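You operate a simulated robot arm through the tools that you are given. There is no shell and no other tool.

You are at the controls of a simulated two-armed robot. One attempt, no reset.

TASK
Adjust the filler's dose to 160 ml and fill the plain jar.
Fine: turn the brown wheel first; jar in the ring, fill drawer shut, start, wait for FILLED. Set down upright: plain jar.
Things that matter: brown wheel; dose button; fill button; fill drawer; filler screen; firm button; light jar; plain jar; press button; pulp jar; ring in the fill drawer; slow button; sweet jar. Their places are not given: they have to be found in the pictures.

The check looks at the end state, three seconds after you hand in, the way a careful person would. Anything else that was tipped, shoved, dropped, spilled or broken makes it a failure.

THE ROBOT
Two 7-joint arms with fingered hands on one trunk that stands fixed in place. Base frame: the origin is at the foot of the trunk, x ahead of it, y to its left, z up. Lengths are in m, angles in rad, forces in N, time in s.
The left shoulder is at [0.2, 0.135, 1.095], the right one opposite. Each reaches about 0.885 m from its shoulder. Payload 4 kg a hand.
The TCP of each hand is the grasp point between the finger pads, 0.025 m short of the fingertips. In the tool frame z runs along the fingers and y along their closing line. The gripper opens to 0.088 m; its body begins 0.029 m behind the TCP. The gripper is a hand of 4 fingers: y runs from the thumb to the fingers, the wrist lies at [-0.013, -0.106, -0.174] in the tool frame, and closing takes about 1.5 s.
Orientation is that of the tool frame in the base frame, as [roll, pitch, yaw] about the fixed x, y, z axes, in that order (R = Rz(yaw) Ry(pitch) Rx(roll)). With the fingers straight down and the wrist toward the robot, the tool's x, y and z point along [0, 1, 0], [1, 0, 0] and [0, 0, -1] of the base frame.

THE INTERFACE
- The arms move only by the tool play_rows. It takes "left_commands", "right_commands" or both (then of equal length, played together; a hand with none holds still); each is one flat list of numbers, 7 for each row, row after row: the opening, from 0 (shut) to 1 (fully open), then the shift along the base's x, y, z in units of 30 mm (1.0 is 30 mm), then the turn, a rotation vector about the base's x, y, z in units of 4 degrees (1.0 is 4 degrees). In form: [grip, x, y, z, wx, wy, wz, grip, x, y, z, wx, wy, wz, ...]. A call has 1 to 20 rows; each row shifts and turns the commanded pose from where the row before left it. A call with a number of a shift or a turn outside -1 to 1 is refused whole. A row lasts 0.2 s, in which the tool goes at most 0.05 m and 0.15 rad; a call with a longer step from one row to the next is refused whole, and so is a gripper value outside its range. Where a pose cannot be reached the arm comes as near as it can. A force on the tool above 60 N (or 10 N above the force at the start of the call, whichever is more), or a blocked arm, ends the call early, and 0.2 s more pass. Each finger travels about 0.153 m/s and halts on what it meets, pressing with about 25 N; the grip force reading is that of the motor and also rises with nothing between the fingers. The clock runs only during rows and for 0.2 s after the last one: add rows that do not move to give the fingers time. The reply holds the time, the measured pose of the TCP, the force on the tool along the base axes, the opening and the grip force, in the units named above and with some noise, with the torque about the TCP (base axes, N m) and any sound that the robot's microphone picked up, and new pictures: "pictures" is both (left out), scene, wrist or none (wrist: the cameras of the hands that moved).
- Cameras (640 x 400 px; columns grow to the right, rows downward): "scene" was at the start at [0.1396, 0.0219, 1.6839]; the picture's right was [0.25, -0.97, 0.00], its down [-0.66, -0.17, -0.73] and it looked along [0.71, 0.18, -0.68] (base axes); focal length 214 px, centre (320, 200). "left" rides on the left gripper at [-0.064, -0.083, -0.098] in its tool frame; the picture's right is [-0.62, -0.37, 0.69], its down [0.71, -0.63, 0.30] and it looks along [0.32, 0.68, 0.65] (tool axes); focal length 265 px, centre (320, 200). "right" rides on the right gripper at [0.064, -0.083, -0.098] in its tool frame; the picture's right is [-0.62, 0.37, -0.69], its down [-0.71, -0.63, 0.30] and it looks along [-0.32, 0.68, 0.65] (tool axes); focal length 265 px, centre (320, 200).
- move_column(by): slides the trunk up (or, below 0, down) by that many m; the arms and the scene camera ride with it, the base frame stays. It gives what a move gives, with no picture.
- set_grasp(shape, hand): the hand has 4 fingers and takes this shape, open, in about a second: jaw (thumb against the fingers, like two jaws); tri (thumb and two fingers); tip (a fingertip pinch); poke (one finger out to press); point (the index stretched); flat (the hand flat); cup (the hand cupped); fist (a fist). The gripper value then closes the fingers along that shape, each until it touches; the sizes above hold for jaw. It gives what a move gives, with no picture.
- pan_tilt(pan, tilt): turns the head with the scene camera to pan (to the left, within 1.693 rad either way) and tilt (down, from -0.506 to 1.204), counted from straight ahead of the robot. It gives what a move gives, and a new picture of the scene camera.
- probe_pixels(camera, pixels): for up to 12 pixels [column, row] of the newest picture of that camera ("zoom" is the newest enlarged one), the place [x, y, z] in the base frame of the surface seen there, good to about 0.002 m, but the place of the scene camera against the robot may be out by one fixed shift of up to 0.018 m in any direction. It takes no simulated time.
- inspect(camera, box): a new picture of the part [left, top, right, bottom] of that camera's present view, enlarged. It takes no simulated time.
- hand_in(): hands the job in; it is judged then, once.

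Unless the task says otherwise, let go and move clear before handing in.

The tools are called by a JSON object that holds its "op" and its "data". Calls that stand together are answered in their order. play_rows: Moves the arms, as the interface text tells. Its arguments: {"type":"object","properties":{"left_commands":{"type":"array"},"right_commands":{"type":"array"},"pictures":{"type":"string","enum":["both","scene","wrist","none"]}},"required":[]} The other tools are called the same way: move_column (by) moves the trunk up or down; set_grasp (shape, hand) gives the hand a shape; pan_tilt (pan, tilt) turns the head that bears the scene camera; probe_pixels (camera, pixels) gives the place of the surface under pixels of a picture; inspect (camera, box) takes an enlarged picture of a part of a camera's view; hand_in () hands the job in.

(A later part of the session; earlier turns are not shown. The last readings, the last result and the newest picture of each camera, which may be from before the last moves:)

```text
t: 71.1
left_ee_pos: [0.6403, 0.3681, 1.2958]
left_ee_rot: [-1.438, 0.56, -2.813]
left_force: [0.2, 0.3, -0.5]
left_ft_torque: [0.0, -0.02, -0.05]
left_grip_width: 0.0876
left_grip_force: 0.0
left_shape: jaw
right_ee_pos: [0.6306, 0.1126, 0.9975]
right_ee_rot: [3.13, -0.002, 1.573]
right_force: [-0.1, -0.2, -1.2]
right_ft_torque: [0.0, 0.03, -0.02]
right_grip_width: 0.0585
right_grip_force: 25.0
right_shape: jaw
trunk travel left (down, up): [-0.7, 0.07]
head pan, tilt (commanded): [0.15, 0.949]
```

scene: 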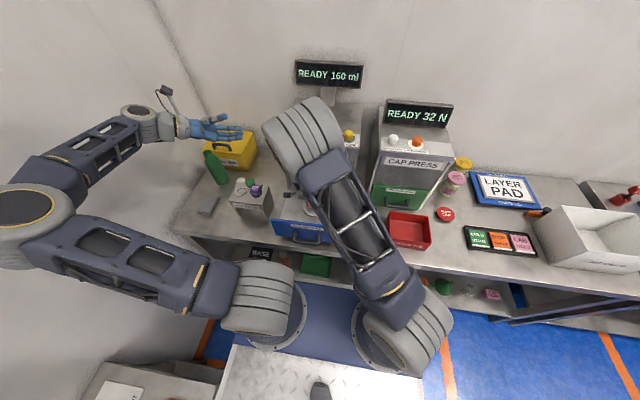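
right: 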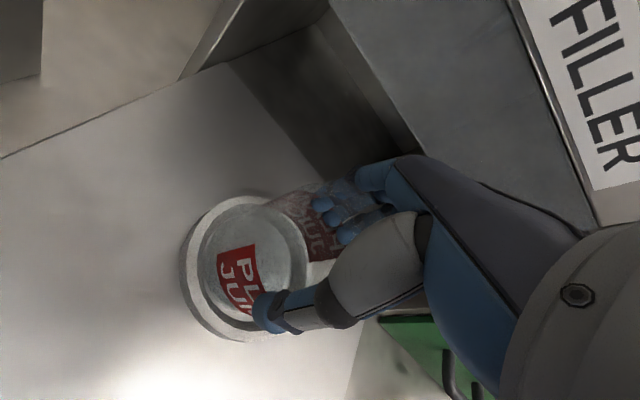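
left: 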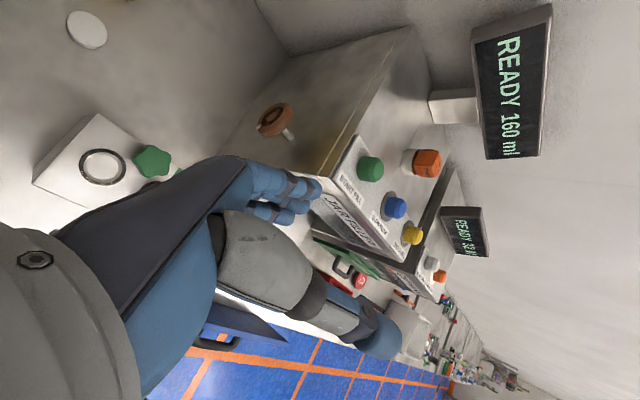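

{"op": "inspect", "data": {"camera": "right", "box": [110, 180, 380, 380]}}

{"op": "probe_pixels", "data": {"camera": "right", "pixels": [[222, 262], [225, 290], [240, 303], [250, 265], [310, 255], [320, 222], [187, 260], [215, 213], [205, 318], [240, 334], [200, 230], [300, 215]]}}

```text
2.00 times, centred on (245, 280) of right
```

zoom: 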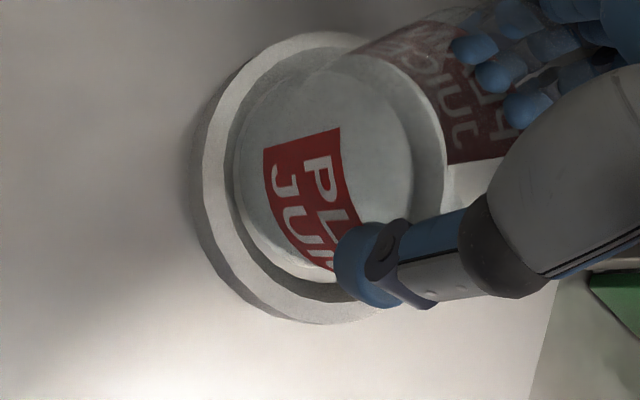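

```text
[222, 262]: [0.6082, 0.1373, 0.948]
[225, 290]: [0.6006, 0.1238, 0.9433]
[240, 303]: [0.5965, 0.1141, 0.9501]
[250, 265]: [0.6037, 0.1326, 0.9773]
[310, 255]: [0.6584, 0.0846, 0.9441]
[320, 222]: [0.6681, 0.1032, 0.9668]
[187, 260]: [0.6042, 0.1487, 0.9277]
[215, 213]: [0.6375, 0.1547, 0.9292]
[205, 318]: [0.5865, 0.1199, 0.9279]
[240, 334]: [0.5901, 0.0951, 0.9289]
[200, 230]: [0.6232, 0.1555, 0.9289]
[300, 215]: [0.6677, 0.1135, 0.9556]
```

Still centred within ~1.5 mm. Keep lowering until the force shows contact.

{"op": "play_rows", "data": {"right_commands": [0.6, 0.04, 0, -0.06, 0, 0, 0, 0.6, 0, 0, -0.06, 0, 0, 0, 0.6, 0, 0, 0, 0, 0, 0], "pictures": "wrist"}}

```text
t: 71.9
left_ee_pos: [0.6405, 0.3681, 1.2957]
left_ee_rot: [-1.439, 0.561, -2.815]
left_force: [0.0, 0.4, -0.3]
left_ft_torque: [0.0, -0.01, 0.02]
left_grip_width: 0.0877
left_grip_force: 0.1
left_shape: jaw
right_ee_pos: [0.6331, 0.1143, 0.9963]
right_ee_rot: [3.127, -0.001, 1.572]
right_force: [0.8, 1.5, 9.2]
right_ft_torque: [-0.09, 0.29, -0.03]
right_grip_width: 0.0586
right_grip_force: 25.1
right_shape: jaw
trunk travel left (down, up): [-0.7, 0.07]
head pan, tilt (commanded): [0.15, 0.949]
```

right: 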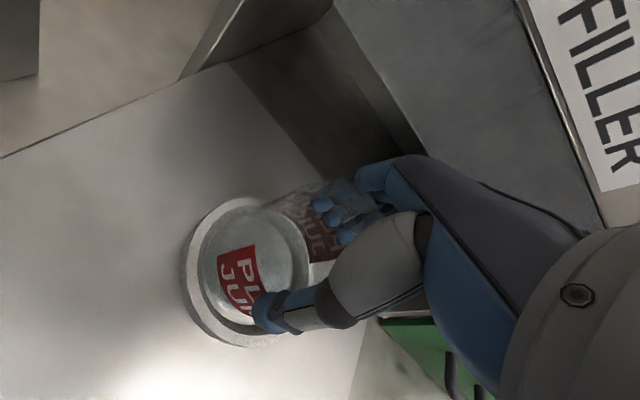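

9 N upward: the jar stands on the drawer floor inside the ring. Open the hand slowly.

{"op": "play_rows", "data": {"right_commands": [0.68, 0, 0, 0, 0, 0, 0, 0.74, 0, 0, 0, 0, 0, 0, 0.82, 0, 0, 0, 0, 0, 0, 0.9, 0, 0, 0, 0, 0, 0, 1, 0, 0, 0, 0, 0, 0, 1, 0, 0, 0, 0, 0, 0, 1, 0, 0, 0, 0, 0, 0], "pictures": "wrist"}}

{"op": "inspect", "data": {"camera": "right", "box": [110, 150, 460, 380]}}

```text
t: 73.5
left_ee_pos: [0.6402, 0.3685, 1.2947]
left_ee_rot: [-1.438, 0.56, -2.815]
left_force: [0.9, 0.7, -0.1]
left_ft_torque: [0.03, -0.02, 0.02]
left_grip_width: 0.0879
left_grip_force: 0.0
left_shape: jaw
right_ee_pos: [0.6324, 0.1128, 0.9944]
right_ee_rot: [3.129, -0.001, 1.574]
right_force: [1.1, -0.2, 2.1]
right_ft_torque: [0.0, 0.09, 0.01]
right_grip_width: 0.0879
right_grip_force: 0.1
right_shape: jaw
trunk travel left (down, up): [-0.7, 0.07]
head pan, tilt (commanded): [0.15, 0.949]
```

right: 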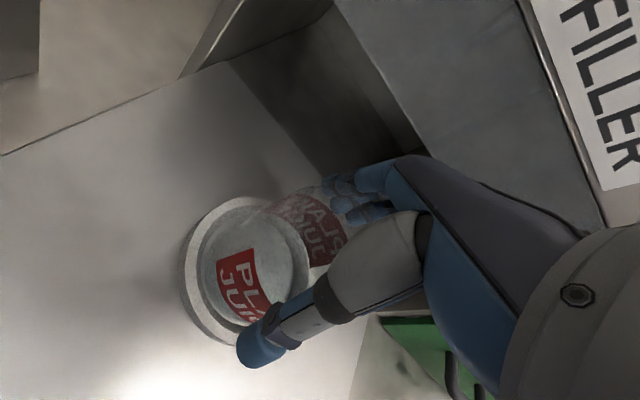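

```text
1.74 times, centred on (285, 265) of right
```

zoom: 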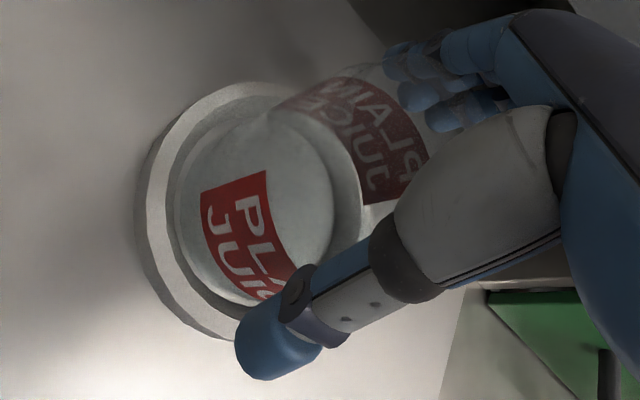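

Fingers are open and the jar stands in the ring. Rise straight up slowly and watch the jar stays behind.

{"op": "play_rows", "data": {"right_commands": [1, 0, 0, 0.2, 0, 0, 0, 1, 0, 0, 0.4, 0, 0, 0, 1, 0, 0, 0.5, 0, 0, 0, 1, 0, 0, 0.6, 0, 0, 0, 1, 0, 0, 0.8, 0, 0, 0, 1, 0, 0, 0.8, 0, 0, 0, 1, 0, 0, 0.8, 0, 0, 0]}}

{"op": "inspect", "data": {"camera": "right", "box": [60, 150, 380, 390]}}

```text
t: 75.1
left_ee_pos: [0.6409, 0.3692, 1.2944]
left_ee_rot: [-1.438, 0.561, -2.812]
left_force: [0.5, 0.1, -0.2]
left_ft_torque: [-0.02, -0.01, 0.02]
left_grip_width: 0.0876
left_grip_force: 0.0
left_shape: jaw
right_ee_pos: [0.6332, 0.1131, 1.1181]
right_ee_rot: [3.131, -0.002, 1.572]
right_force: [0.1, -1.0, -1.0]
right_ft_torque: [0.02, 0.0, -0.01]
right_grip_width: 0.0878
right_grip_force: 0.1
right_shape: jaw
trunk travel left (down, up): [-0.7, 0.07]
head pan, tilt (commanded): [0.15, 0.949]
```

scene: 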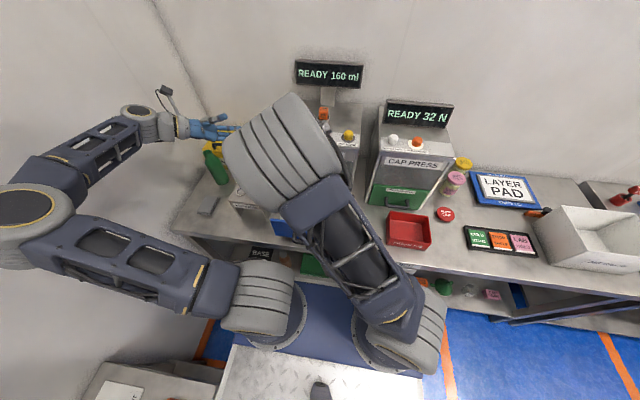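
right: 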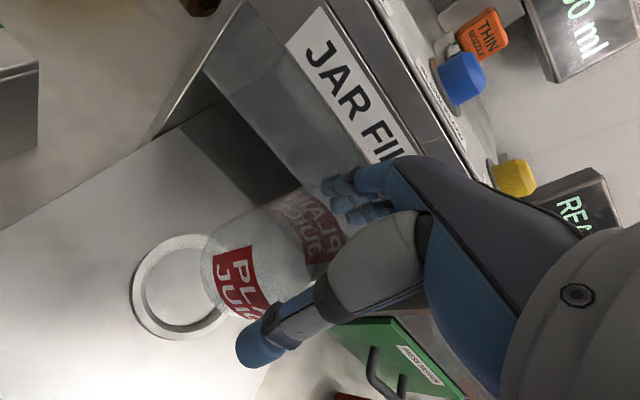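

```text
1.67 times, centred on (220, 270) of right
```

zoom: 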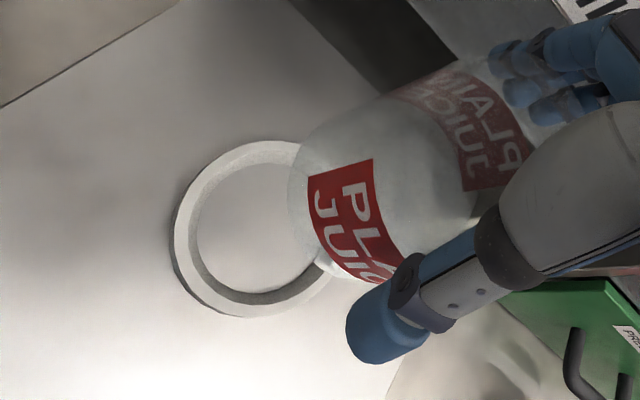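

The jar came up with the open hand — it's wedged in the hand, still hovering right above the ring. Don't move away; look closely at how it is held.

{"op": "inspect", "data": {"camera": "right", "box": [200, 140, 440, 380]}}

{"op": "inspect", "data": {"camera": "left", "box": [0, 0, 640, 400]}}

{"op": "probe_pixels", "data": {"camera": "right", "pixels": [[225, 260], [222, 285], [240, 300], [325, 225], [315, 200], [345, 185], [360, 180], [370, 210], [280, 325], [262, 335], [330, 300], [390, 215]]}}

```text
1.67 times, centred on (320, 260) of right
```

zoom: 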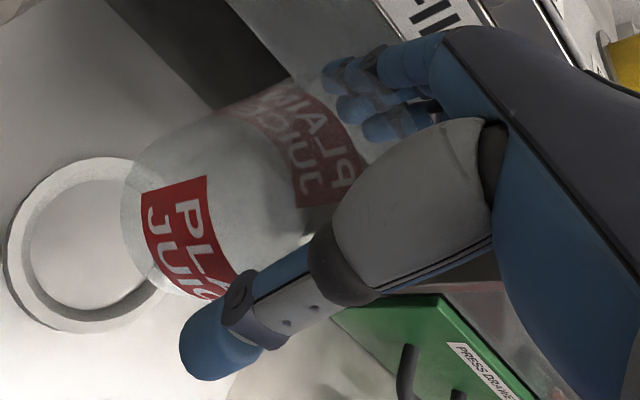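

```text
1.00 times, centred on (320, 200) of left (not enlarged: the box is as wide or as high as the picture)
```

zoom: 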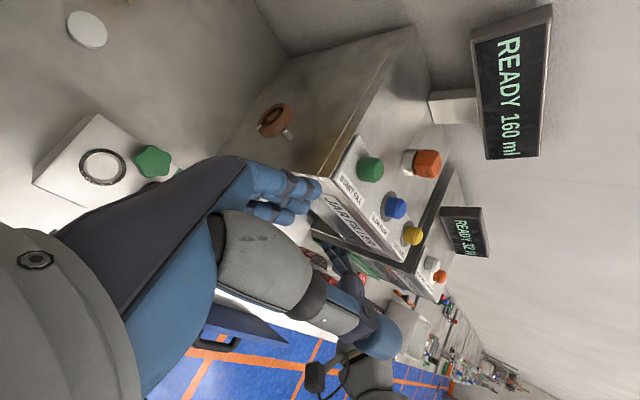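

```text
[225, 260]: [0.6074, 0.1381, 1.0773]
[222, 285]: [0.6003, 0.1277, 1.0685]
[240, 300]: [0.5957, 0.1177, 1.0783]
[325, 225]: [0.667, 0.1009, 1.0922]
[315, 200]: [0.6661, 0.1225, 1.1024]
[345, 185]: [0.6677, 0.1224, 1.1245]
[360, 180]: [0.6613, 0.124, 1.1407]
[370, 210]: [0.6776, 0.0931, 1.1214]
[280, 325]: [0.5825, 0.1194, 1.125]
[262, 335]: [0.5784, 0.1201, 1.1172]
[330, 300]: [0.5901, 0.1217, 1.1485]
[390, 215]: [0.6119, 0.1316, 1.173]
```

The hand's open V (thumb base and finger roots) grips the jar's rim, so it must be unwedged. I'll set the jar back down in the ring (shifting +2 mm x, -2.5 mm y to centre) and then change the hand to "flat", which swings fingers outward and takes the thumb away.

{"op": "play_rows", "data": {"right_commands": [1, 0.06, -0.08, -0.6, 0, 0, 0, 1, 0, 0, -0.8, 0, 0, 0, 1, 0, 0, -0.8, 0, 0, 0, 1, 0, 0, -0.8, 0, 0, 0, 1, 0, 0, -0.5, 0, 0, 0, 1, 0, 0, 0, 0, 0, 0], "pictures": "wrist"}}

{"op": "inspect", "data": {"camera": "right", "box": [110, 180, 380, 380]}}

```text
t: 76.5
left_ee_pos: [0.6403, 0.3679, 1.2953]
left_ee_rot: [-1.438, 0.56, -2.813]
left_force: [-0.1, 0.1, 0.0]
left_ft_torque: [0.0, 0.01, -0.03]
left_grip_width: 0.0877
left_grip_force: 0.2
left_shape: jaw
right_ee_pos: [0.6337, 0.1097, 1.012]
right_ee_rot: [3.129, -0.002, 1.572]
right_force: [0.0, -0.8, -0.9]
right_ft_torque: [0.02, -0.02, 0.01]
right_grip_width: 0.0881
right_grip_force: 0.1
right_shape: jaw
trunk travel left (down, up): [-0.7, 0.07]
head pan, tilt (commanded): [0.15, 0.949]
```

right: 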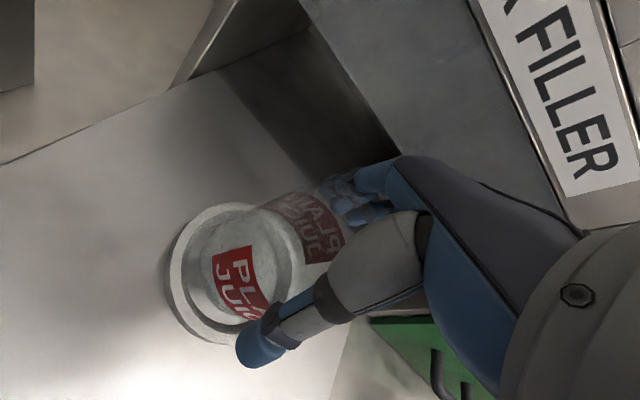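

```text
2.00 times, centred on (245, 280) of right
```

zoom: 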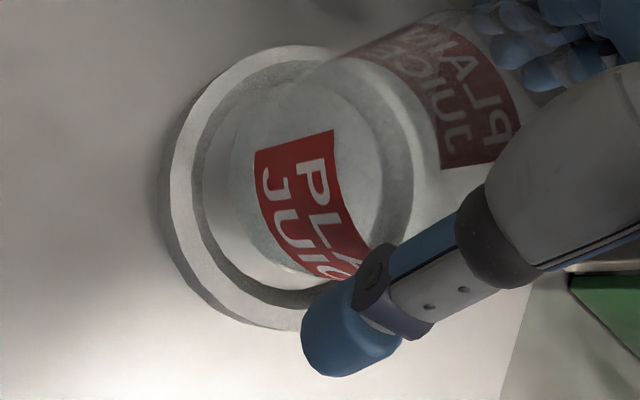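

Hovering at ring-top level. Check centring again before the last drop.

{"op": "probe_pixels", "data": {"camera": "zoom", "pixels": [[270, 155], [275, 220], [310, 262], [330, 150], [450, 155], [470, 90], [182, 165], [260, 65], [235, 295], [290, 320], [205, 110], [330, 210]]}}

```text
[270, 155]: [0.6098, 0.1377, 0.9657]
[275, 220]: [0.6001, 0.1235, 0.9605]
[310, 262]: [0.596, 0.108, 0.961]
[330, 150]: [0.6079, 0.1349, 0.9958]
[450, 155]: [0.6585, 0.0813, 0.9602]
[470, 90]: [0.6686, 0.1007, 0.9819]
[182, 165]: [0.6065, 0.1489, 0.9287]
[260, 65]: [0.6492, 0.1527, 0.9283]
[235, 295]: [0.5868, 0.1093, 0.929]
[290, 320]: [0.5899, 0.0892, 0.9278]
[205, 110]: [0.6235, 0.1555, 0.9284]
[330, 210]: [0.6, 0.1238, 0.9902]
```

Centred (jar 0.633, 0.109 vs ring 0.634, 0.1095). Lower to light contact.

{"op": "play_rows", "data": {"right_commands": [1, 0, 0, -0.2, 0, 0, 0, 1, 0, 0, -0.2, 0, 0, 0, 1, 0, 0, -0.08, 0, 0, 0, 1, 0, 0, 0, 0, 0, 0], "pictures": "wrist"}}

```text
t: 77.5
left_ee_pos: [0.6413, 0.3681, 1.2946]
left_ee_rot: [-1.438, 0.559, -2.812]
left_force: [-0.1, -0.5, 0.8]
left_ft_torque: [0.02, 0.0, 0.03]
left_grip_width: 0.0875
left_grip_force: 0.1
left_shape: jaw
right_ee_pos: [0.6354, 0.1108, 0.997]
right_ee_rot: [3.13, -0.001, 1.572]
right_force: [-0.4, 0.7, -0.4]
right_ft_torque: [-0.04, 0.03, 0.06]
right_grip_width: 0.0878
right_grip_force: 0.0
right_shape: jaw
trunk travel left (down, up): [-0.7, 0.07]
head pan, tilt (commanded): [0.15, 0.949]
```

right: 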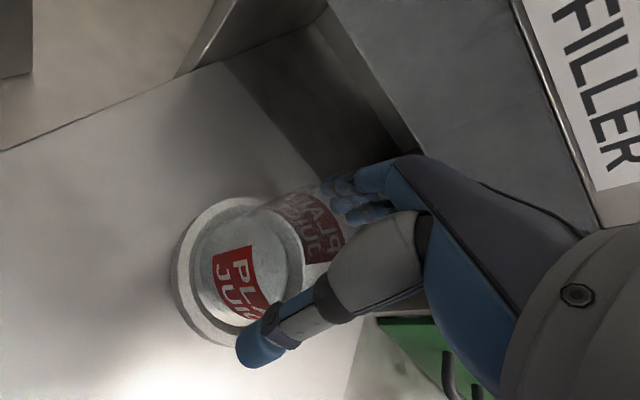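

{"op": "play_rows", "data": {"right_commands": [1, -0.03, 0, -0.05, 0, 0, 0, 1, 0, 0, -0.03, 0, 0, 0], "pictures": "none"}}

```text
t: 78.1
left_ee_pos: [0.6413, 0.3666, 1.2951]
left_ee_rot: [-1.439, 0.56, -2.816]
left_force: [-0.2, -0.6, -0.5]
left_ft_torque: [0.0, -0.02, -0.02]
left_grip_width: 0.0876
left_grip_force: 0.2
left_shape: jaw
right_ee_pos: [0.6344, 0.1098, 0.9951]
right_ee_rot: [3.131, -0.002, 1.573]
right_force: [-0.3, 0.2, 2.8]
right_ft_torque: [0.02, 0.02, -0.01]
right_grip_width: 0.0877
right_grip_force: 0.0
right_shape: jaw
trunk travel left (down, up): [-0.7, 0.07]
head pan, tilt (commanded): [0.15, 0.949]
```

Light contact (2.8 N): the jar rests on the drawer floor. Now flatten the hand to free the jar.

{"op": "set_grasp", "data": {"hand": "right", "shape": "flat"}}

{"op": "inspect", "data": {"camera": "right", "box": [0, 0, 640, 400]}}

{"op": "inspect", "data": {"camera": "right", "box": [110, 150, 430, 380]}}

```text
t: 79.0
left_ee_pos: [0.6399, 0.3675, 1.294]
left_ee_rot: [-1.438, 0.559, -2.812]
left_force: [-0.3, 1.4, -0.1]
left_ft_torque: [0.01, 0.0, -0.02]
left_grip_width: 0.0876
left_grip_force: 0.1
left_shape: jaw
right_ee_pos: [0.6341, 0.1096, 0.9953]
right_ee_rot: [3.129, -0.001, 1.572]
right_force: [-0.7, -0.2, 0.0]
right_ft_torque: [-0.02, -0.01, 0.01]
right_grip_width: 0.0808
right_grip_force: 0.0
right_shape: flat
trunk travel left (down, up): [-0.7, 0.07]
head pan, tilt (commanded): [0.15, 0.949]
```

```text
1.00 times, centred on (320, 200) of right (not enlarged: the box is as wide or as high as the picture)
```

zoom: 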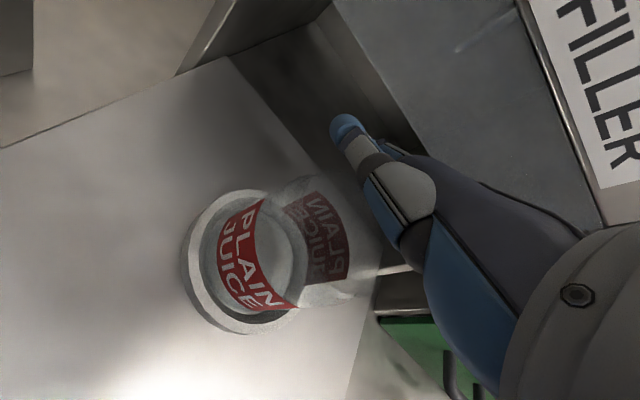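

```text
1.74 times, centred on (270, 265) of right
```

zoom: 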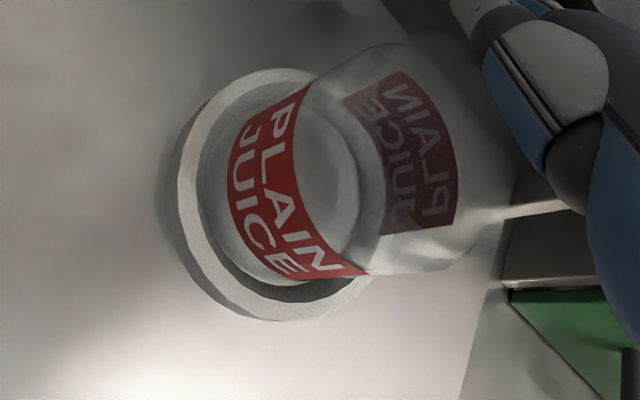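

The jar now stands free in the ring and force on the hand is zero. Rise straight up slowly.

{"op": "play_rows", "data": {"right_commands": [1, 0, 0, 0.3, 0, 0, 0, 1, 0, 0, 0.5, 0, 0, 0, 1, 0, 0, 0.7, 0, 0, 0, 1, 0, 0, 0.9, 0, 0, 0, 1, 0, 0, 0.9, 0, 0, 0, 1, 0, 0, 0.9, 0, 0, 0]}}

{"op": "inspect", "data": {"camera": "right", "box": [60, 150, 380, 390]}}

```text
t: 80.4
left_ee_pos: [0.6405, 0.3689, 1.2946]
left_ee_rot: [-1.437, 0.561, -2.812]
left_force: [0.5, -0.4, -0.2]
left_ft_torque: [-0.03, 0.02, 0.01]
left_grip_width: 0.0874
left_grip_force: 0.1
left_shape: jaw
right_ee_pos: [0.6365, 0.1097, 1.1211]
right_ee_rot: [3.129, -0.002, 1.571]
right_force: [0.2, 0.0, 0.7]
right_ft_torque: [0.0, 0.01, 0.02]
right_grip_width: 0.0806
right_grip_force: 0.0
right_shape: flat
trunk travel left (down, up): [-0.7, 0.07]
head pan, tilt (commanded): [0.15, 0.949]
```

scene: 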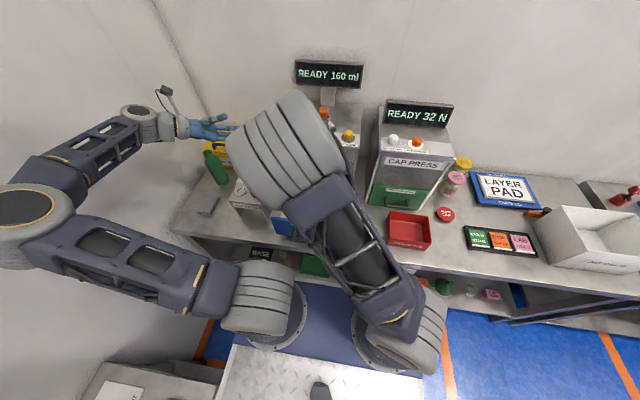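
right: 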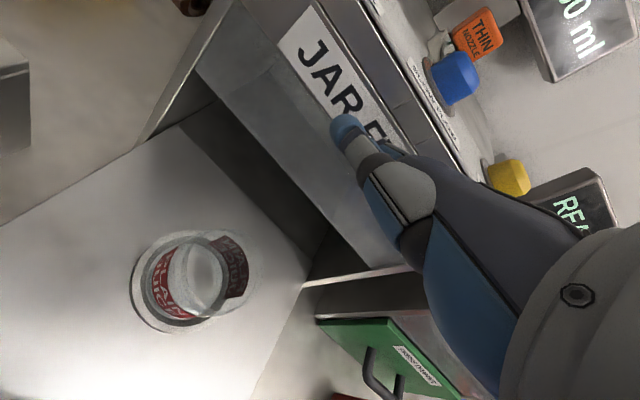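

```text
1.67 times, centred on (220, 270) of right
```

zoom: 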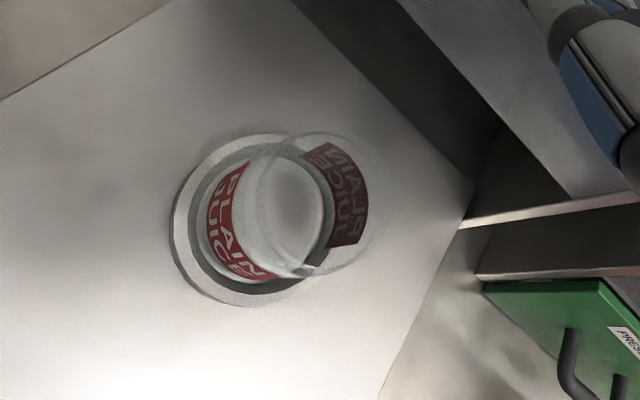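

The jar stands upright in the ring, hand free. Lift and pull the right hand back and aside so that the cameras can see the drawer.

{"op": "play_rows", "data": {"right_commands": [1, -0.2, 0, 0.8, 0, 0, 0, 1, -0.4, 0, 0.8, 0, 0, 0, 1, -0.5, -0.3, 0.6, 0, 0, 0, 1, -0.5, -0.6, 0.5, 0, 0, 0, 1, -0.5, -0.8, 0.3, 0, 0, 0, 1, -0.5, -0.8, 0.3, 0, 0, 0, 1, -0.5, -0.8, 0.2, 0, 0, 0, 1, -0.3, -0.8, 0, 0, 0, 0, 1, -0.2, -0.8, 0, 0, 0, 0, 1, 0, -0.8, 0, 0, 0, 0, 1, 0, -0.8, 0, 0, 0, 0, 1, 0, -0.8, 0, 0, 0, 0]}}

{"op": "inspect", "data": {"camera": "scene", "box": [250, 120, 410, 280]}}

```text
t: 83.0
left_ee_pos: [0.6409, 0.3674, 1.2941]
left_ee_rot: [-1.438, 0.561, -2.814]
left_force: [0.9, 0.5, 0.6]
left_ft_torque: [0.02, 0.01, -0.01]
left_grip_width: 0.0877
left_grip_force: 0.2
left_shape: jaw
right_ee_pos: [0.5277, -0.1085, 1.2267]
right_ee_rot: [3.132, 0.0, 1.574]
right_force: [0.2, -0.1, -0.2]
right_ft_torque: [0.04, 0.01, 0.0]
right_grip_width: 0.0805
right_grip_force: 0.0
right_shape: flat
trunk travel left (down, up): [-0.7, 0.07]
head pan, tilt (commanded): [0.15, 0.949]
```

scene: 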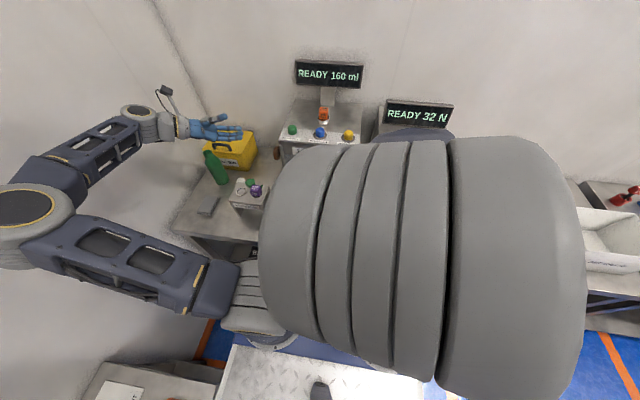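
right: 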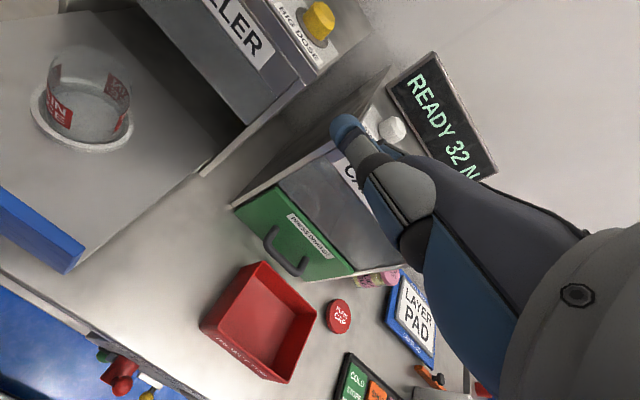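

```text
2.50 times, centred on (330, 200) of scene
```

zoom: 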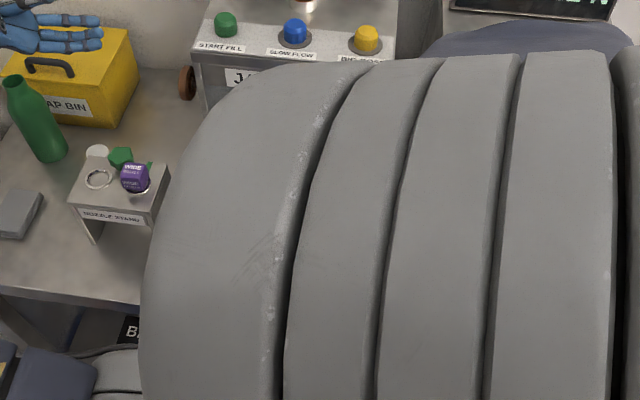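

The jar stands fine in the ring (right picture (85,100)), but the right elbow blocks the scene view; move the right hand further right and forward.

{"op": "play_rows", "data": {"right_commands": [1, 0.2, -0.8, 0.3, 0, 0, 0, 1, 0.2, -0.8, 0.3, 0, 0, 0, 1, 0.2, -0.8, 0.3, 0, 0, 0, 1, 0, -0.8, 0.3, 0, 0, 0, 1, 0, -0.8, 0.3, 0, 0, 0, 1, 0, -0.8, 0.3, 0, 0, 0, 1, 0, -0.8, 0.3, 0, 0, 0, 1, 0, -0.8, 0.3, 0, 0, 0, 1, 0, -0.8, 0, 0, 0, 0, 1, 0, -0.8, 0, 0, 0, 0]}}

{"op": "inspect", "data": {"camera": "scene", "box": [250, 120, 410, 280]}}

```text
t: 85.2
left_ee_pos: [0.6412, 0.3679, 1.295]
left_ee_rot: [-1.438, 0.561, -2.815]
left_force: [-0.2, 0.4, 0.0]
left_ft_torque: [0.0, -0.01, 0.0]
left_grip_width: 0.0877
left_grip_force: 0.0
left_shape: jaw
right_ee_pos: [0.5456, -0.3489, 1.2998]
right_ee_rot: [3.126, 0.0, 1.573]
right_force: [0.4, 0.9, -0.1]
right_ft_torque: [0.0, -0.01, -0.02]
right_grip_width: 0.0808
right_grip_force: 0.0
right_shape: flat
trunk travel left (down, up): [-0.7, 0.07]
head pan, tilt (commanded): [0.15, 0.949]
```

scene: 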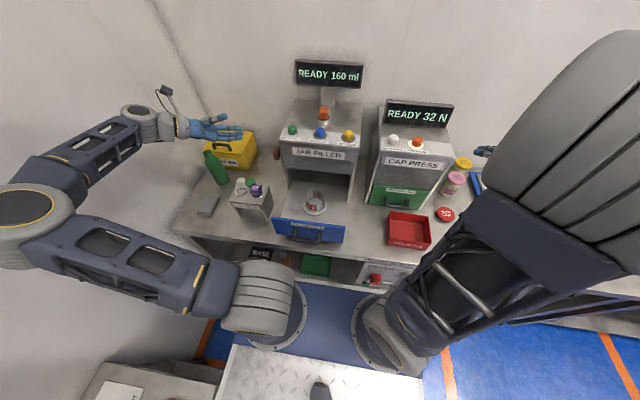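
right: 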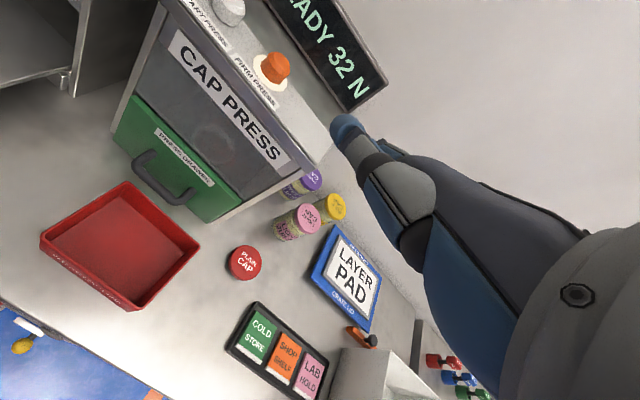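

```text
2.50 times, centred on (330, 200) of scene
```

zoom: 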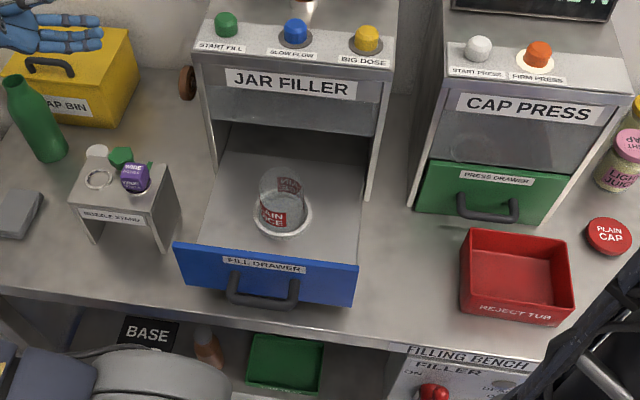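

The jar is upright in the ring. Now probe the drawer's front face, handle and the press drawer (a closed one, for comparison).

{"op": "probe_pixels", "data": {"camera": "zoom", "pixels": [[265, 250], [205, 275], [335, 288], [262, 300], [235, 288], [296, 292], [265, 285], [210, 152], [368, 190], [290, 122], [470, 200], [490, 217]]}}

{"op": "inspect", "data": {"camera": "scene", "box": [265, 205, 355, 255]}}

```text
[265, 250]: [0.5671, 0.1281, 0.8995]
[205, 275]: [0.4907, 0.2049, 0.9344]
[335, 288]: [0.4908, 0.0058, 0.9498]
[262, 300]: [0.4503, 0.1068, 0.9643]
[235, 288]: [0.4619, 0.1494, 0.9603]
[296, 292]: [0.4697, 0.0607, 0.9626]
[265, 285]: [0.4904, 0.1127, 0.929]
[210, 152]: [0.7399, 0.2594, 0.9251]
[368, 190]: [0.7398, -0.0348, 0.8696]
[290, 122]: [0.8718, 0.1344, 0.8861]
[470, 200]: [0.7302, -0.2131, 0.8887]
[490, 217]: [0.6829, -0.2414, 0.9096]
```

```text
7.11 times, centred on (310, 230) of scene
```

zoom: 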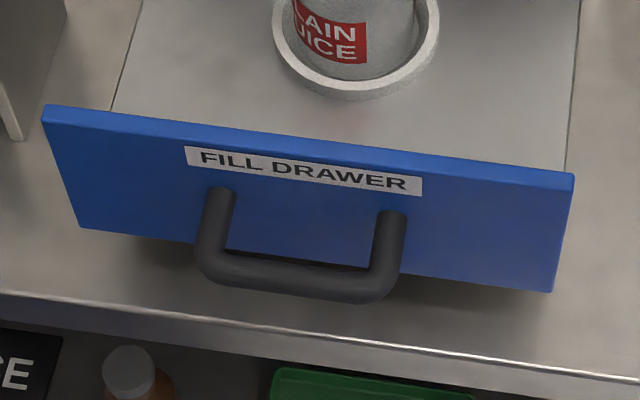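

{"op": "probe_pixels", "data": {"camera": "zoom", "pixels": [[300, 137], [300, 152], [300, 170], [222, 192], [392, 213], [300, 240], [110, 215], [500, 270], [285, 278], [60, 120], [560, 185], [205, 250]]}}

```text
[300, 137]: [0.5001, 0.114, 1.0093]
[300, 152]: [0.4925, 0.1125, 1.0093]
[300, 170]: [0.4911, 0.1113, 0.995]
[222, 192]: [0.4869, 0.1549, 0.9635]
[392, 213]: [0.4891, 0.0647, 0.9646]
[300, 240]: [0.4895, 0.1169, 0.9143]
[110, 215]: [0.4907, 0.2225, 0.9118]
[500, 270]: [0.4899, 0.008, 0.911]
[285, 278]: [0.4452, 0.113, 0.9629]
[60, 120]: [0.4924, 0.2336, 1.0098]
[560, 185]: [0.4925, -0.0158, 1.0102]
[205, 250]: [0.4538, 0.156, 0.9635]
```

Drawer face is at x≈0.494 with the handle bar at x≈0.447, z≈0.98, y 0.065–0.155; closed travel is about 0.24 m. I'll push the handle bar with the right hand closed, fingers down. First reshape the hand in free space.

{"op": "set_grasp", "data": {"hand": "right", "shape": "jaw"}}

{"op": "play_rows", "data": {"right_commands": [0.5, -0.3, 0.9, 0, 0, 0, 0, 0, -0.3, 0.9, 0, 0, 0, 0, 0, -0.3, 0.9, 0, 0, 0, 0, 0, -0.3, 0.9, 0, 0, 0, 0, 0, -0.3, 0.9, 0, 0, 0, 0, 0, -0.3, 0.9, 0, 0, 0, 0, 0, -0.3, 0.9, 0, 0, 0, 0, 0, -0.3, 0.9, 0, 0, 0, 0, 0, -0.3, 0.9, 0, 0, 0, 0, 0, -0.3, 0.9, 0, 0, 0, 0, 0, -0.3, 0.9, 0, 0, 0, 0, 0, -0.3, 0.9, 0, 0, 0, 0, 0, -0.3, 0.9, 0, 0, 0, 0, 0, -0.3, 0.9, 0, 0, 0, 0, 0, -0.3, 0.9, 0, 0, 0, 0, 0, -0.3, 0.9, 0, 0, 0, 0, 0, -0.1, 0.9, 0, 0, 0, 0]}}

```text
t: 86.1
left_ee_pos: [0.6409, 0.3681, 1.2947]
left_ee_rot: [-1.438, 0.561, -2.813]
left_force: [-0.8, 1.1, 0.1]
left_ft_torque: [0.01, 0.0, -0.01]
left_grip_width: 0.0877
left_grip_force: 0.0
left_shape: jaw
right_ee_pos: [0.5474, -0.3484, 1.299]
right_ee_rot: [3.13, 0.0, 1.574]
right_force: [-0.7, 0.1, -0.5]
right_ft_torque: [-0.01, -0.01, -0.03]
right_grip_width: 0.0877
right_grip_force: 0.1
right_shape: jaw
trunk travel left (down, up): [-0.7, 0.07]
head pan, tilt (commanded): [0.15, 0.949]
```

```text
t: 89.9
left_ee_pos: [0.6398, 0.3689, 1.2942]
left_ee_rot: [-1.439, 0.56, -2.812]
left_force: [0.7, -0.4, 0.0]
left_ft_torque: [0.0, -0.01, -0.01]
left_grip_width: 0.0879
left_grip_force: 0.1
left_shape: jaw
right_ee_pos: [0.4244, 0.0845, 1.3027]
right_ee_rot: [-3.119, -0.056, 1.466]
right_force: [0.2, -0.1, -0.1]
right_ft_torque: [0.03, -0.01, 0.02]
right_grip_width: 0.0
right_grip_force: 25.0
right_shape: jaw
trunk travel left (down, up): [-0.7, 0.07]
head pan, tilt (commanded): [0.15, 0.949]
stopped in row 17 (right hand): the arm was blocked; the commanded pose is now the measured one
```

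scene: 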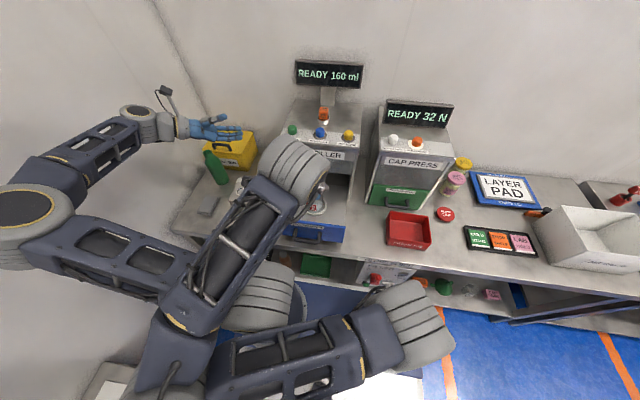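
right: 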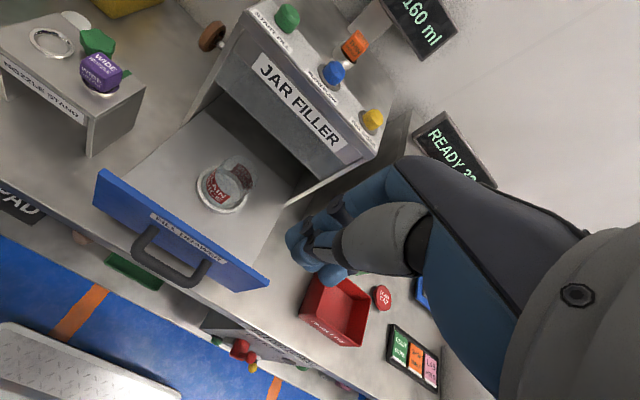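

The right arm got blocked: its elbow swung left into the left arm ((180,290) in scene). I'll back the right arm out along the path it came and park it on the right, then push with the left arm instead.

{"op": "play_rows", "data": {"right_commands": [0, 0.3, -0.5, 0, 0, 0, 0, 0, 0.3, -0.9, 0, 0, 0, 0.5, 0, 0.3, -0.9, 0, 0, 0, 0.5, 0, 0.3, -0.9, 0, 0, 0, 0.5, 0, 0.3, -0.9, 0, 0, 0, 0, 0, 0.3, -0.9, 0, 0, 0, 0, 0, 0.3, -0.9, 0, 0, 0, 0, 0, 0.3, -0.9, 0, 0, 0, 0, 0, 0.3, -0.9, 0, 0, 0, 0, 0, 0.3, -0.9, 0, 0, 0, 0, 0, 0.3, -0.9, 0, 0, 0, 0, 0, 0.3, -0.9, 0, 0, 0, 0, 0, 0.3, -0.9, 0, 0, 0, 0, 0, 0.3, -0.9, 0, 0, 0, 0]}}

```text
t: 92.9
left_ee_pos: [0.6406, 0.3679, 1.2941]
left_ee_rot: [-1.44, 0.561, -2.815]
left_force: [-0.3, 0.0, 0.9]
left_ft_torque: [-0.01, 0.01, 0.01]
left_grip_width: 0.0875
left_grip_force: 0.0
left_shape: jaw
right_ee_pos: [0.5514, -0.2802, 1.3057]
right_ee_rot: [-3.119, -0.053, 1.573]
right_force: [0.4, 0.1, 0.8]
right_ft_torque: [0.03, -0.03, 0.01]
right_grip_width: 0.0002
right_grip_force: 24.9
right_shape: jaw
trunk travel left (down, up): [-0.7, 0.07]
head pan, tilt (commanded): [0.15, 0.949]
```

scene: 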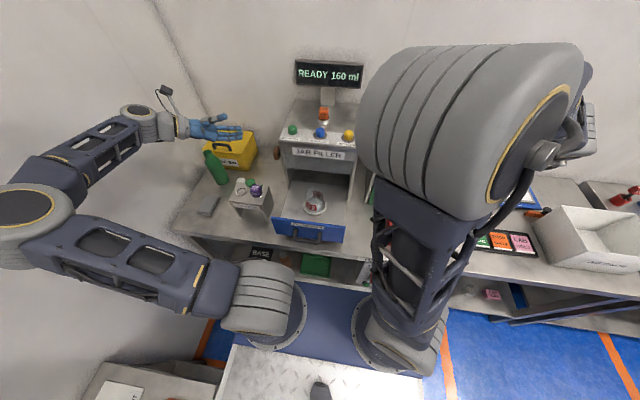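
right: 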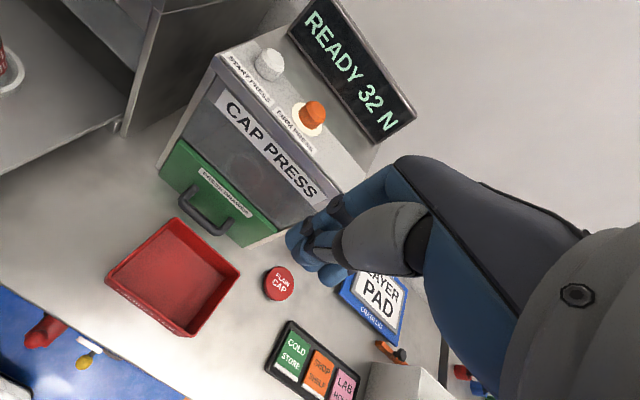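

Right arm is free again. I'll park it higher on the right, and reorient the left hand to fingers-down (closed) near the body in two steps, for pushing the drawer.

{"op": "play_rows", "data": {"left_commands": [0.5, -0.6, -0.2, 0.2, 0.988, -0.388, -0.56, 0, -0.6, -0.2, 0.2, 0.988, -0.388, -0.56, 0, -0.6, -0.2, 0.2, 0.988, -0.388, -0.56, 0, -0.6, -0.2, 0.2, 0.988, -0.388, -0.56, 0, -0.6, -0.2, 0.2, 0.988, -0.388, -0.56, 0, -0.6, -0.2, 0.2, 0.988, -0.388, -0.56, 0, -0.6, -0.2, 0.2, 0.988, -0.388, -0.56, 0, -0.6, -0.2, 0.2, 0.988, -0.388, -0.56, 0, -0.6, -0.2, 0.2, 0.988, -0.388, -0.56, 0, -0.6, -0.2, 0.2, 0.988, -0.388, -0.56, 0, -0.6, -0.2, 0.2, 0.988, -0.388, -0.56, 0, -0.6, -0.2, 0.2, 0.988, -0.388, -0.56], "right_commands": [0, 0, -0.5, 0.4, 0, 0, 0, 0, 0, -0.5, 0.4, 0, 0, 0, 0, 0, -0.5, 0.4, 0, 0, 0, 0, 0, -0.5, 0.4, 0, 0, 0, 0, 0, -0.5, 0.4, 0, 0, 0, 0, 0, -0.5, 0.4, 0, 0, 0, 0, 0, -0.5, 0.4, 0, 0, 0, 0, 0, -0.5, 0.4, 0, 0, 0, 0, 0, -0.5, 0.4, 0, 0, 0, 0, 0, -0.5, 0.4, 0, 0, 0, 0, 0, -0.5, 0.4, 0, 0, 0, 0, 0, -0.5, 0.4, 0, 0, 0]}}

```text
t: 95.5
left_ee_pos: [0.4253, 0.2935, 1.3673]
left_ee_rot: [-2.53, 0.672, 2.288]
left_force: [0.2, -0.7, -0.8]
left_ft_torque: [-0.01, 0.03, -0.02]
left_grip_width: 0.0003
left_grip_force: 25.0
left_shape: jaw
right_ee_pos: [0.5503, -0.4621, 1.4494]
right_ee_rot: [-3.117, -0.056, 1.568]
right_force: [-0.7, 0.3, 1.1]
right_ft_torque: [-0.06, 0.02, -0.02]
right_grip_width: 0.0002
right_grip_force: 25.5
right_shape: jaw
trunk travel left (down, up): [-0.7, 0.07]
head pan, tilt (commanded): [0.15, 0.949]
```

scene: 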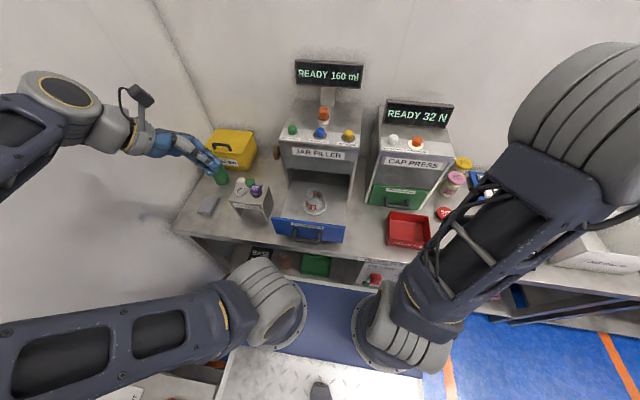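
right: 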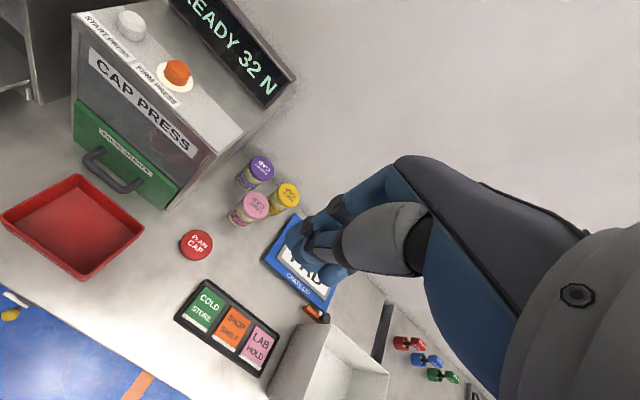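
left: 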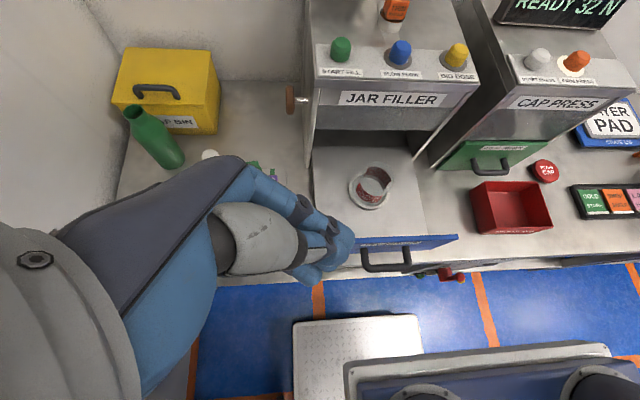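

Halfway through the reorientation, all clear. Complete the rotation to fingers-down.

{"op": "play_rows", "data": {"left_commands": [0, -0.05, -0.25, 0, 0.988, -0.388, -0.56, 0, -0.05, -0.25, 0, 0.988, -0.388, -0.56, 0, -0.05, -0.25, 0, 0.988, -0.388, -0.56, 0, -0.05, -0.25, 0, 0.988, -0.388, -0.56, 0, -0.05, -0.25, 0, 0.988, -0.388, -0.56, 0, -0.05, -0.25, 0, 0.988, -0.388, -0.56, 0, -0.05, -0.25, 0, 0.988, -0.388, -0.56, 0, -0.05, -0.25, 0, 0.988, -0.388, -0.56, 0, -0.05, -0.25, 0, 0.988, -0.388, -0.56, 0, -0.05, -0.25, 0, 0.988, -0.388, -0.56, 0, -0.05, -0.25, 0, 0.988, -0.388, -0.56, 0, -0.05, -0.25, 0, 0.988, -0.388, -0.56]}}

```text
t: 98.1
left_ee_pos: [0.4073, 0.2053, 1.3657]
left_ee_rot: [3.14, -0.006, 1.57]
left_force: [0.0, -0.1, -0.1]
left_ft_torque: [0.01, -0.04, 0.02]
left_grip_width: 0.0002
left_grip_force: 25.3
left_shape: jaw
right_ee_pos: [0.5508, -0.4623, 1.4481]
right_ee_rot: [-3.116, -0.056, 1.572]
right_force: [0.0, 0.6, 0.0]
right_ft_torque: [0.01, 0.02, -0.03]
right_grip_width: 0.0001
right_grip_force: 25.1
right_shape: jaw
trunk travel left (down, up): [-0.7, 0.07]
head pan, tilt (commanded): [0.15, 0.949]
```

scene: 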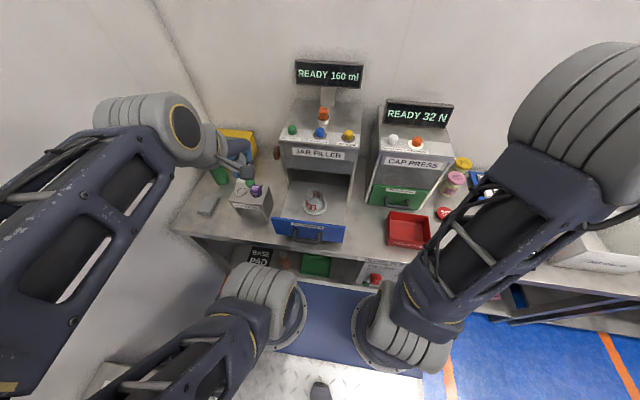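
left: 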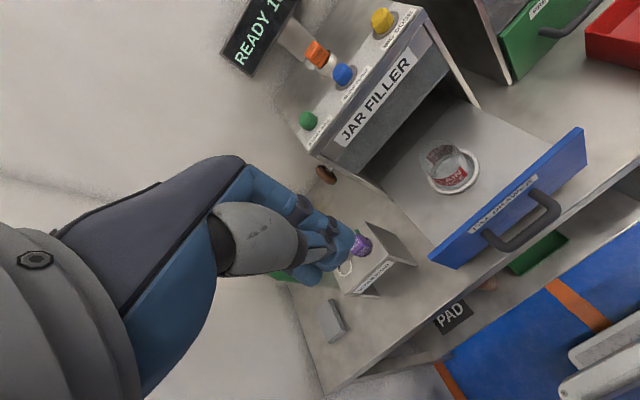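

Left hand now points straight down, closed, at (0.407, 0.205, 1.366). Lower the trunk 0.25 m so the arm has room to work at the drawer's height close to the body.

{"op": "move_column", "data": {"by": -0.25}}

{"op": "inspect", "data": {"camera": "scene", "box": [0, 0, 640, 400]}}

{"op": "inspect", "data": {"camera": "left", "box": [0, 0, 640, 400]}}

```text
t: 100.6
left_ee_pos: [0.4073, 0.2064, 1.1156]
left_ee_rot: [3.14, -0.006, 1.57]
left_force: [0.6, -0.3, -1.1]
left_ft_torque: [0.0, 0.03, 0.01]
left_grip_width: 0.0002
left_grip_force: 25.1
left_shape: jaw
right_ee_pos: [0.5501, -0.4628, 1.1989]
right_ee_rot: [-3.118, -0.056, 1.572]
right_force: [0.3, -0.5, 0.6]
right_ft_torque: [-0.02, 0.0, 0.0]
right_grip_width: 0.0
right_grip_force: 25.3
right_shape: jaw
trunk travel left (down, up): [-0.45, 0.32]
head pan, tilt (commanded): [0.15, 0.949]
```

```text
1.00 times, centred on (320, 200) of scene (not enlarged: the box is as wide or as high as the picture)
```

zoom: 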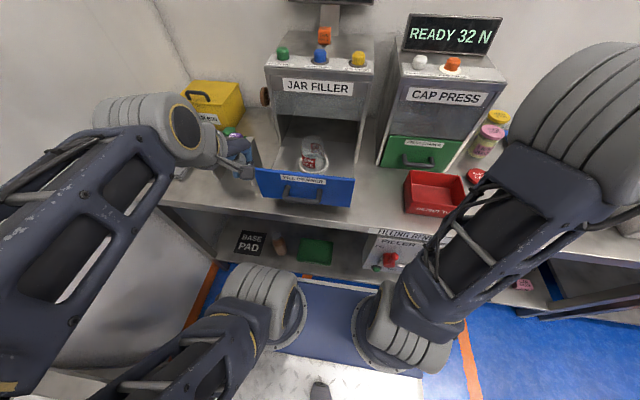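

```text
1.00 times, centred on (320, 200) of left (not enlarged: the box is as wide or as high as the picture)
```

zoom: 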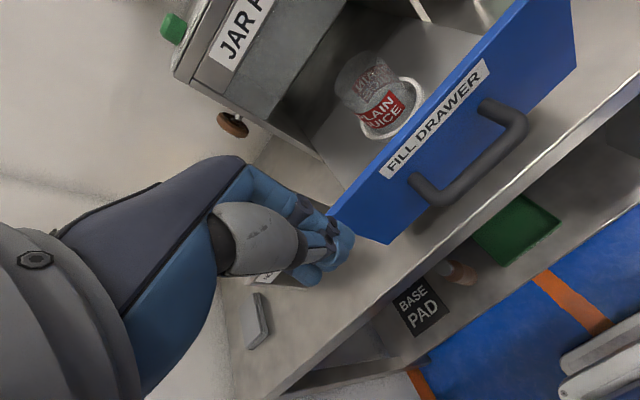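

The wrist camera gives a good view: handle bar at (475,165), panel edge at (345,215). Probe them and my closed fingers.

{"op": "probe_pixels", "data": {"camera": "left", "pixels": [[470, 175], [510, 125], [430, 190], [420, 170], [380, 210], [500, 60], [345, 205], [345, 235], [330, 255], [310, 215], [280, 190], [440, 215]]}}

```text
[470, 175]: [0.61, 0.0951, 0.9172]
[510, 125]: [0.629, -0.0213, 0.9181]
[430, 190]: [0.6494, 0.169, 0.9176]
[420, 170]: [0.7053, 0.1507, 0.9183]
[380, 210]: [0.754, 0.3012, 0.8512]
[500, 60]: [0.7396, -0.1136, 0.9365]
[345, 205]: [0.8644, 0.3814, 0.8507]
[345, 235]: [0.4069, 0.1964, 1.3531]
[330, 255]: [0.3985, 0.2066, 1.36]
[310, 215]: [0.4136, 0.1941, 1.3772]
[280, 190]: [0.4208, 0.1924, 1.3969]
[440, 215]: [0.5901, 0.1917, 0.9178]
```

Those used the old picture; probe the newest (zoom) one.

{"op": "probe_pixels", "data": {"camera": "zoom", "pixels": [[470, 185], [520, 125], [420, 190], [430, 140], [390, 210], [540, 60], [345, 215], [345, 240], [330, 255], [310, 215], [280, 190], [460, 70]]}}

```text
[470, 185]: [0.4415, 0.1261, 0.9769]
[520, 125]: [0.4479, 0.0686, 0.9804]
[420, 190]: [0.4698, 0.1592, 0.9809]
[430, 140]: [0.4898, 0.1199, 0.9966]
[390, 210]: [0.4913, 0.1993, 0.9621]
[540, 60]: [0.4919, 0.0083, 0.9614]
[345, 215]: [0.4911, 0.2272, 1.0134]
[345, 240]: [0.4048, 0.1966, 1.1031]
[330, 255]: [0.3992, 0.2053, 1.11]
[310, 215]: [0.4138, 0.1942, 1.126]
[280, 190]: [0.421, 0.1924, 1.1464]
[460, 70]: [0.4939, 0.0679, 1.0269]
```

Handle bar at (0.442–0.45, 0.07–0.16, 0.98). Move the closed left hand to just in front of it: (0.39, 0.11), then down to z≈0.975.

{"op": "play_rows", "data": {"left_commands": [0, -0.15, -0.6, 0, 0, 0, 0, 0, -0.15, -0.9, 0, 0, 0, 0, 0, -0.15, -0.9, 0, 0, 0, 0, 0, -0.15, -0.8, 0, 0, 0, 0, 0, 0, 0, -0.6, 0, 0, 0, 0, 0, 0, -0.8, 0, 0, 0, 0, 0, 0, -0.8, 0, 0, 0, 0, 0, 0, -0.8, 0, 0, 0, 0, 0, 0, -0.8, 0, 0, 0, 0, 0, 0, -0.7, 0, 0, 0]}}

```text
t: 102.8
left_ee_pos: [0.4207, 0.105, 1.0638]
left_ee_rot: [-3.141, -0.005, 1.567]
left_force: [0.1, 1.0, 0.5]
left_ft_torque: [0.02, 0.01, 0.01]
left_grip_width: 0.0001
left_grip_force: 25.0
left_shape: jaw
left hand out of reach, approached as far as the arm can: row 6, 7, 8, 9, 10
right_ee_pos: [0.5507, -0.4627, 1.1983]
right_ee_rot: [-3.117, -0.055, 1.572]
right_force: [0.6, -0.3, -0.8]
right_ft_torque: [-0.02, -0.02, -0.02]
right_grip_width: 0.0
right_grip_force: 25.2
right_shape: jaw
trunk travel left (down, up): [-0.45, 0.32]
head pan, tilt (commanded): [0.15, 0.949]
```

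scene: 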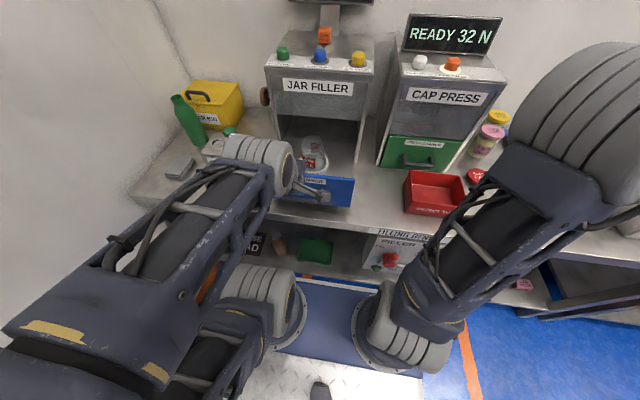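
left: 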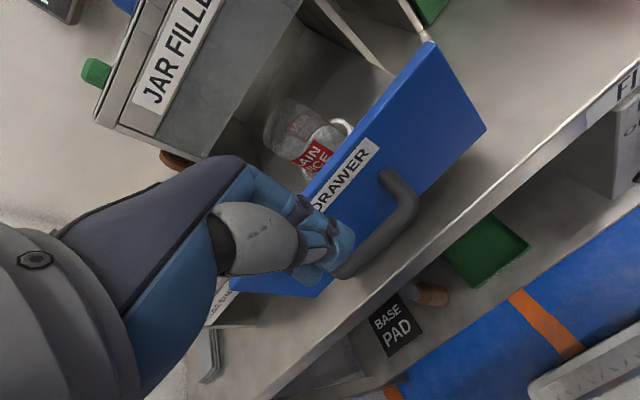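

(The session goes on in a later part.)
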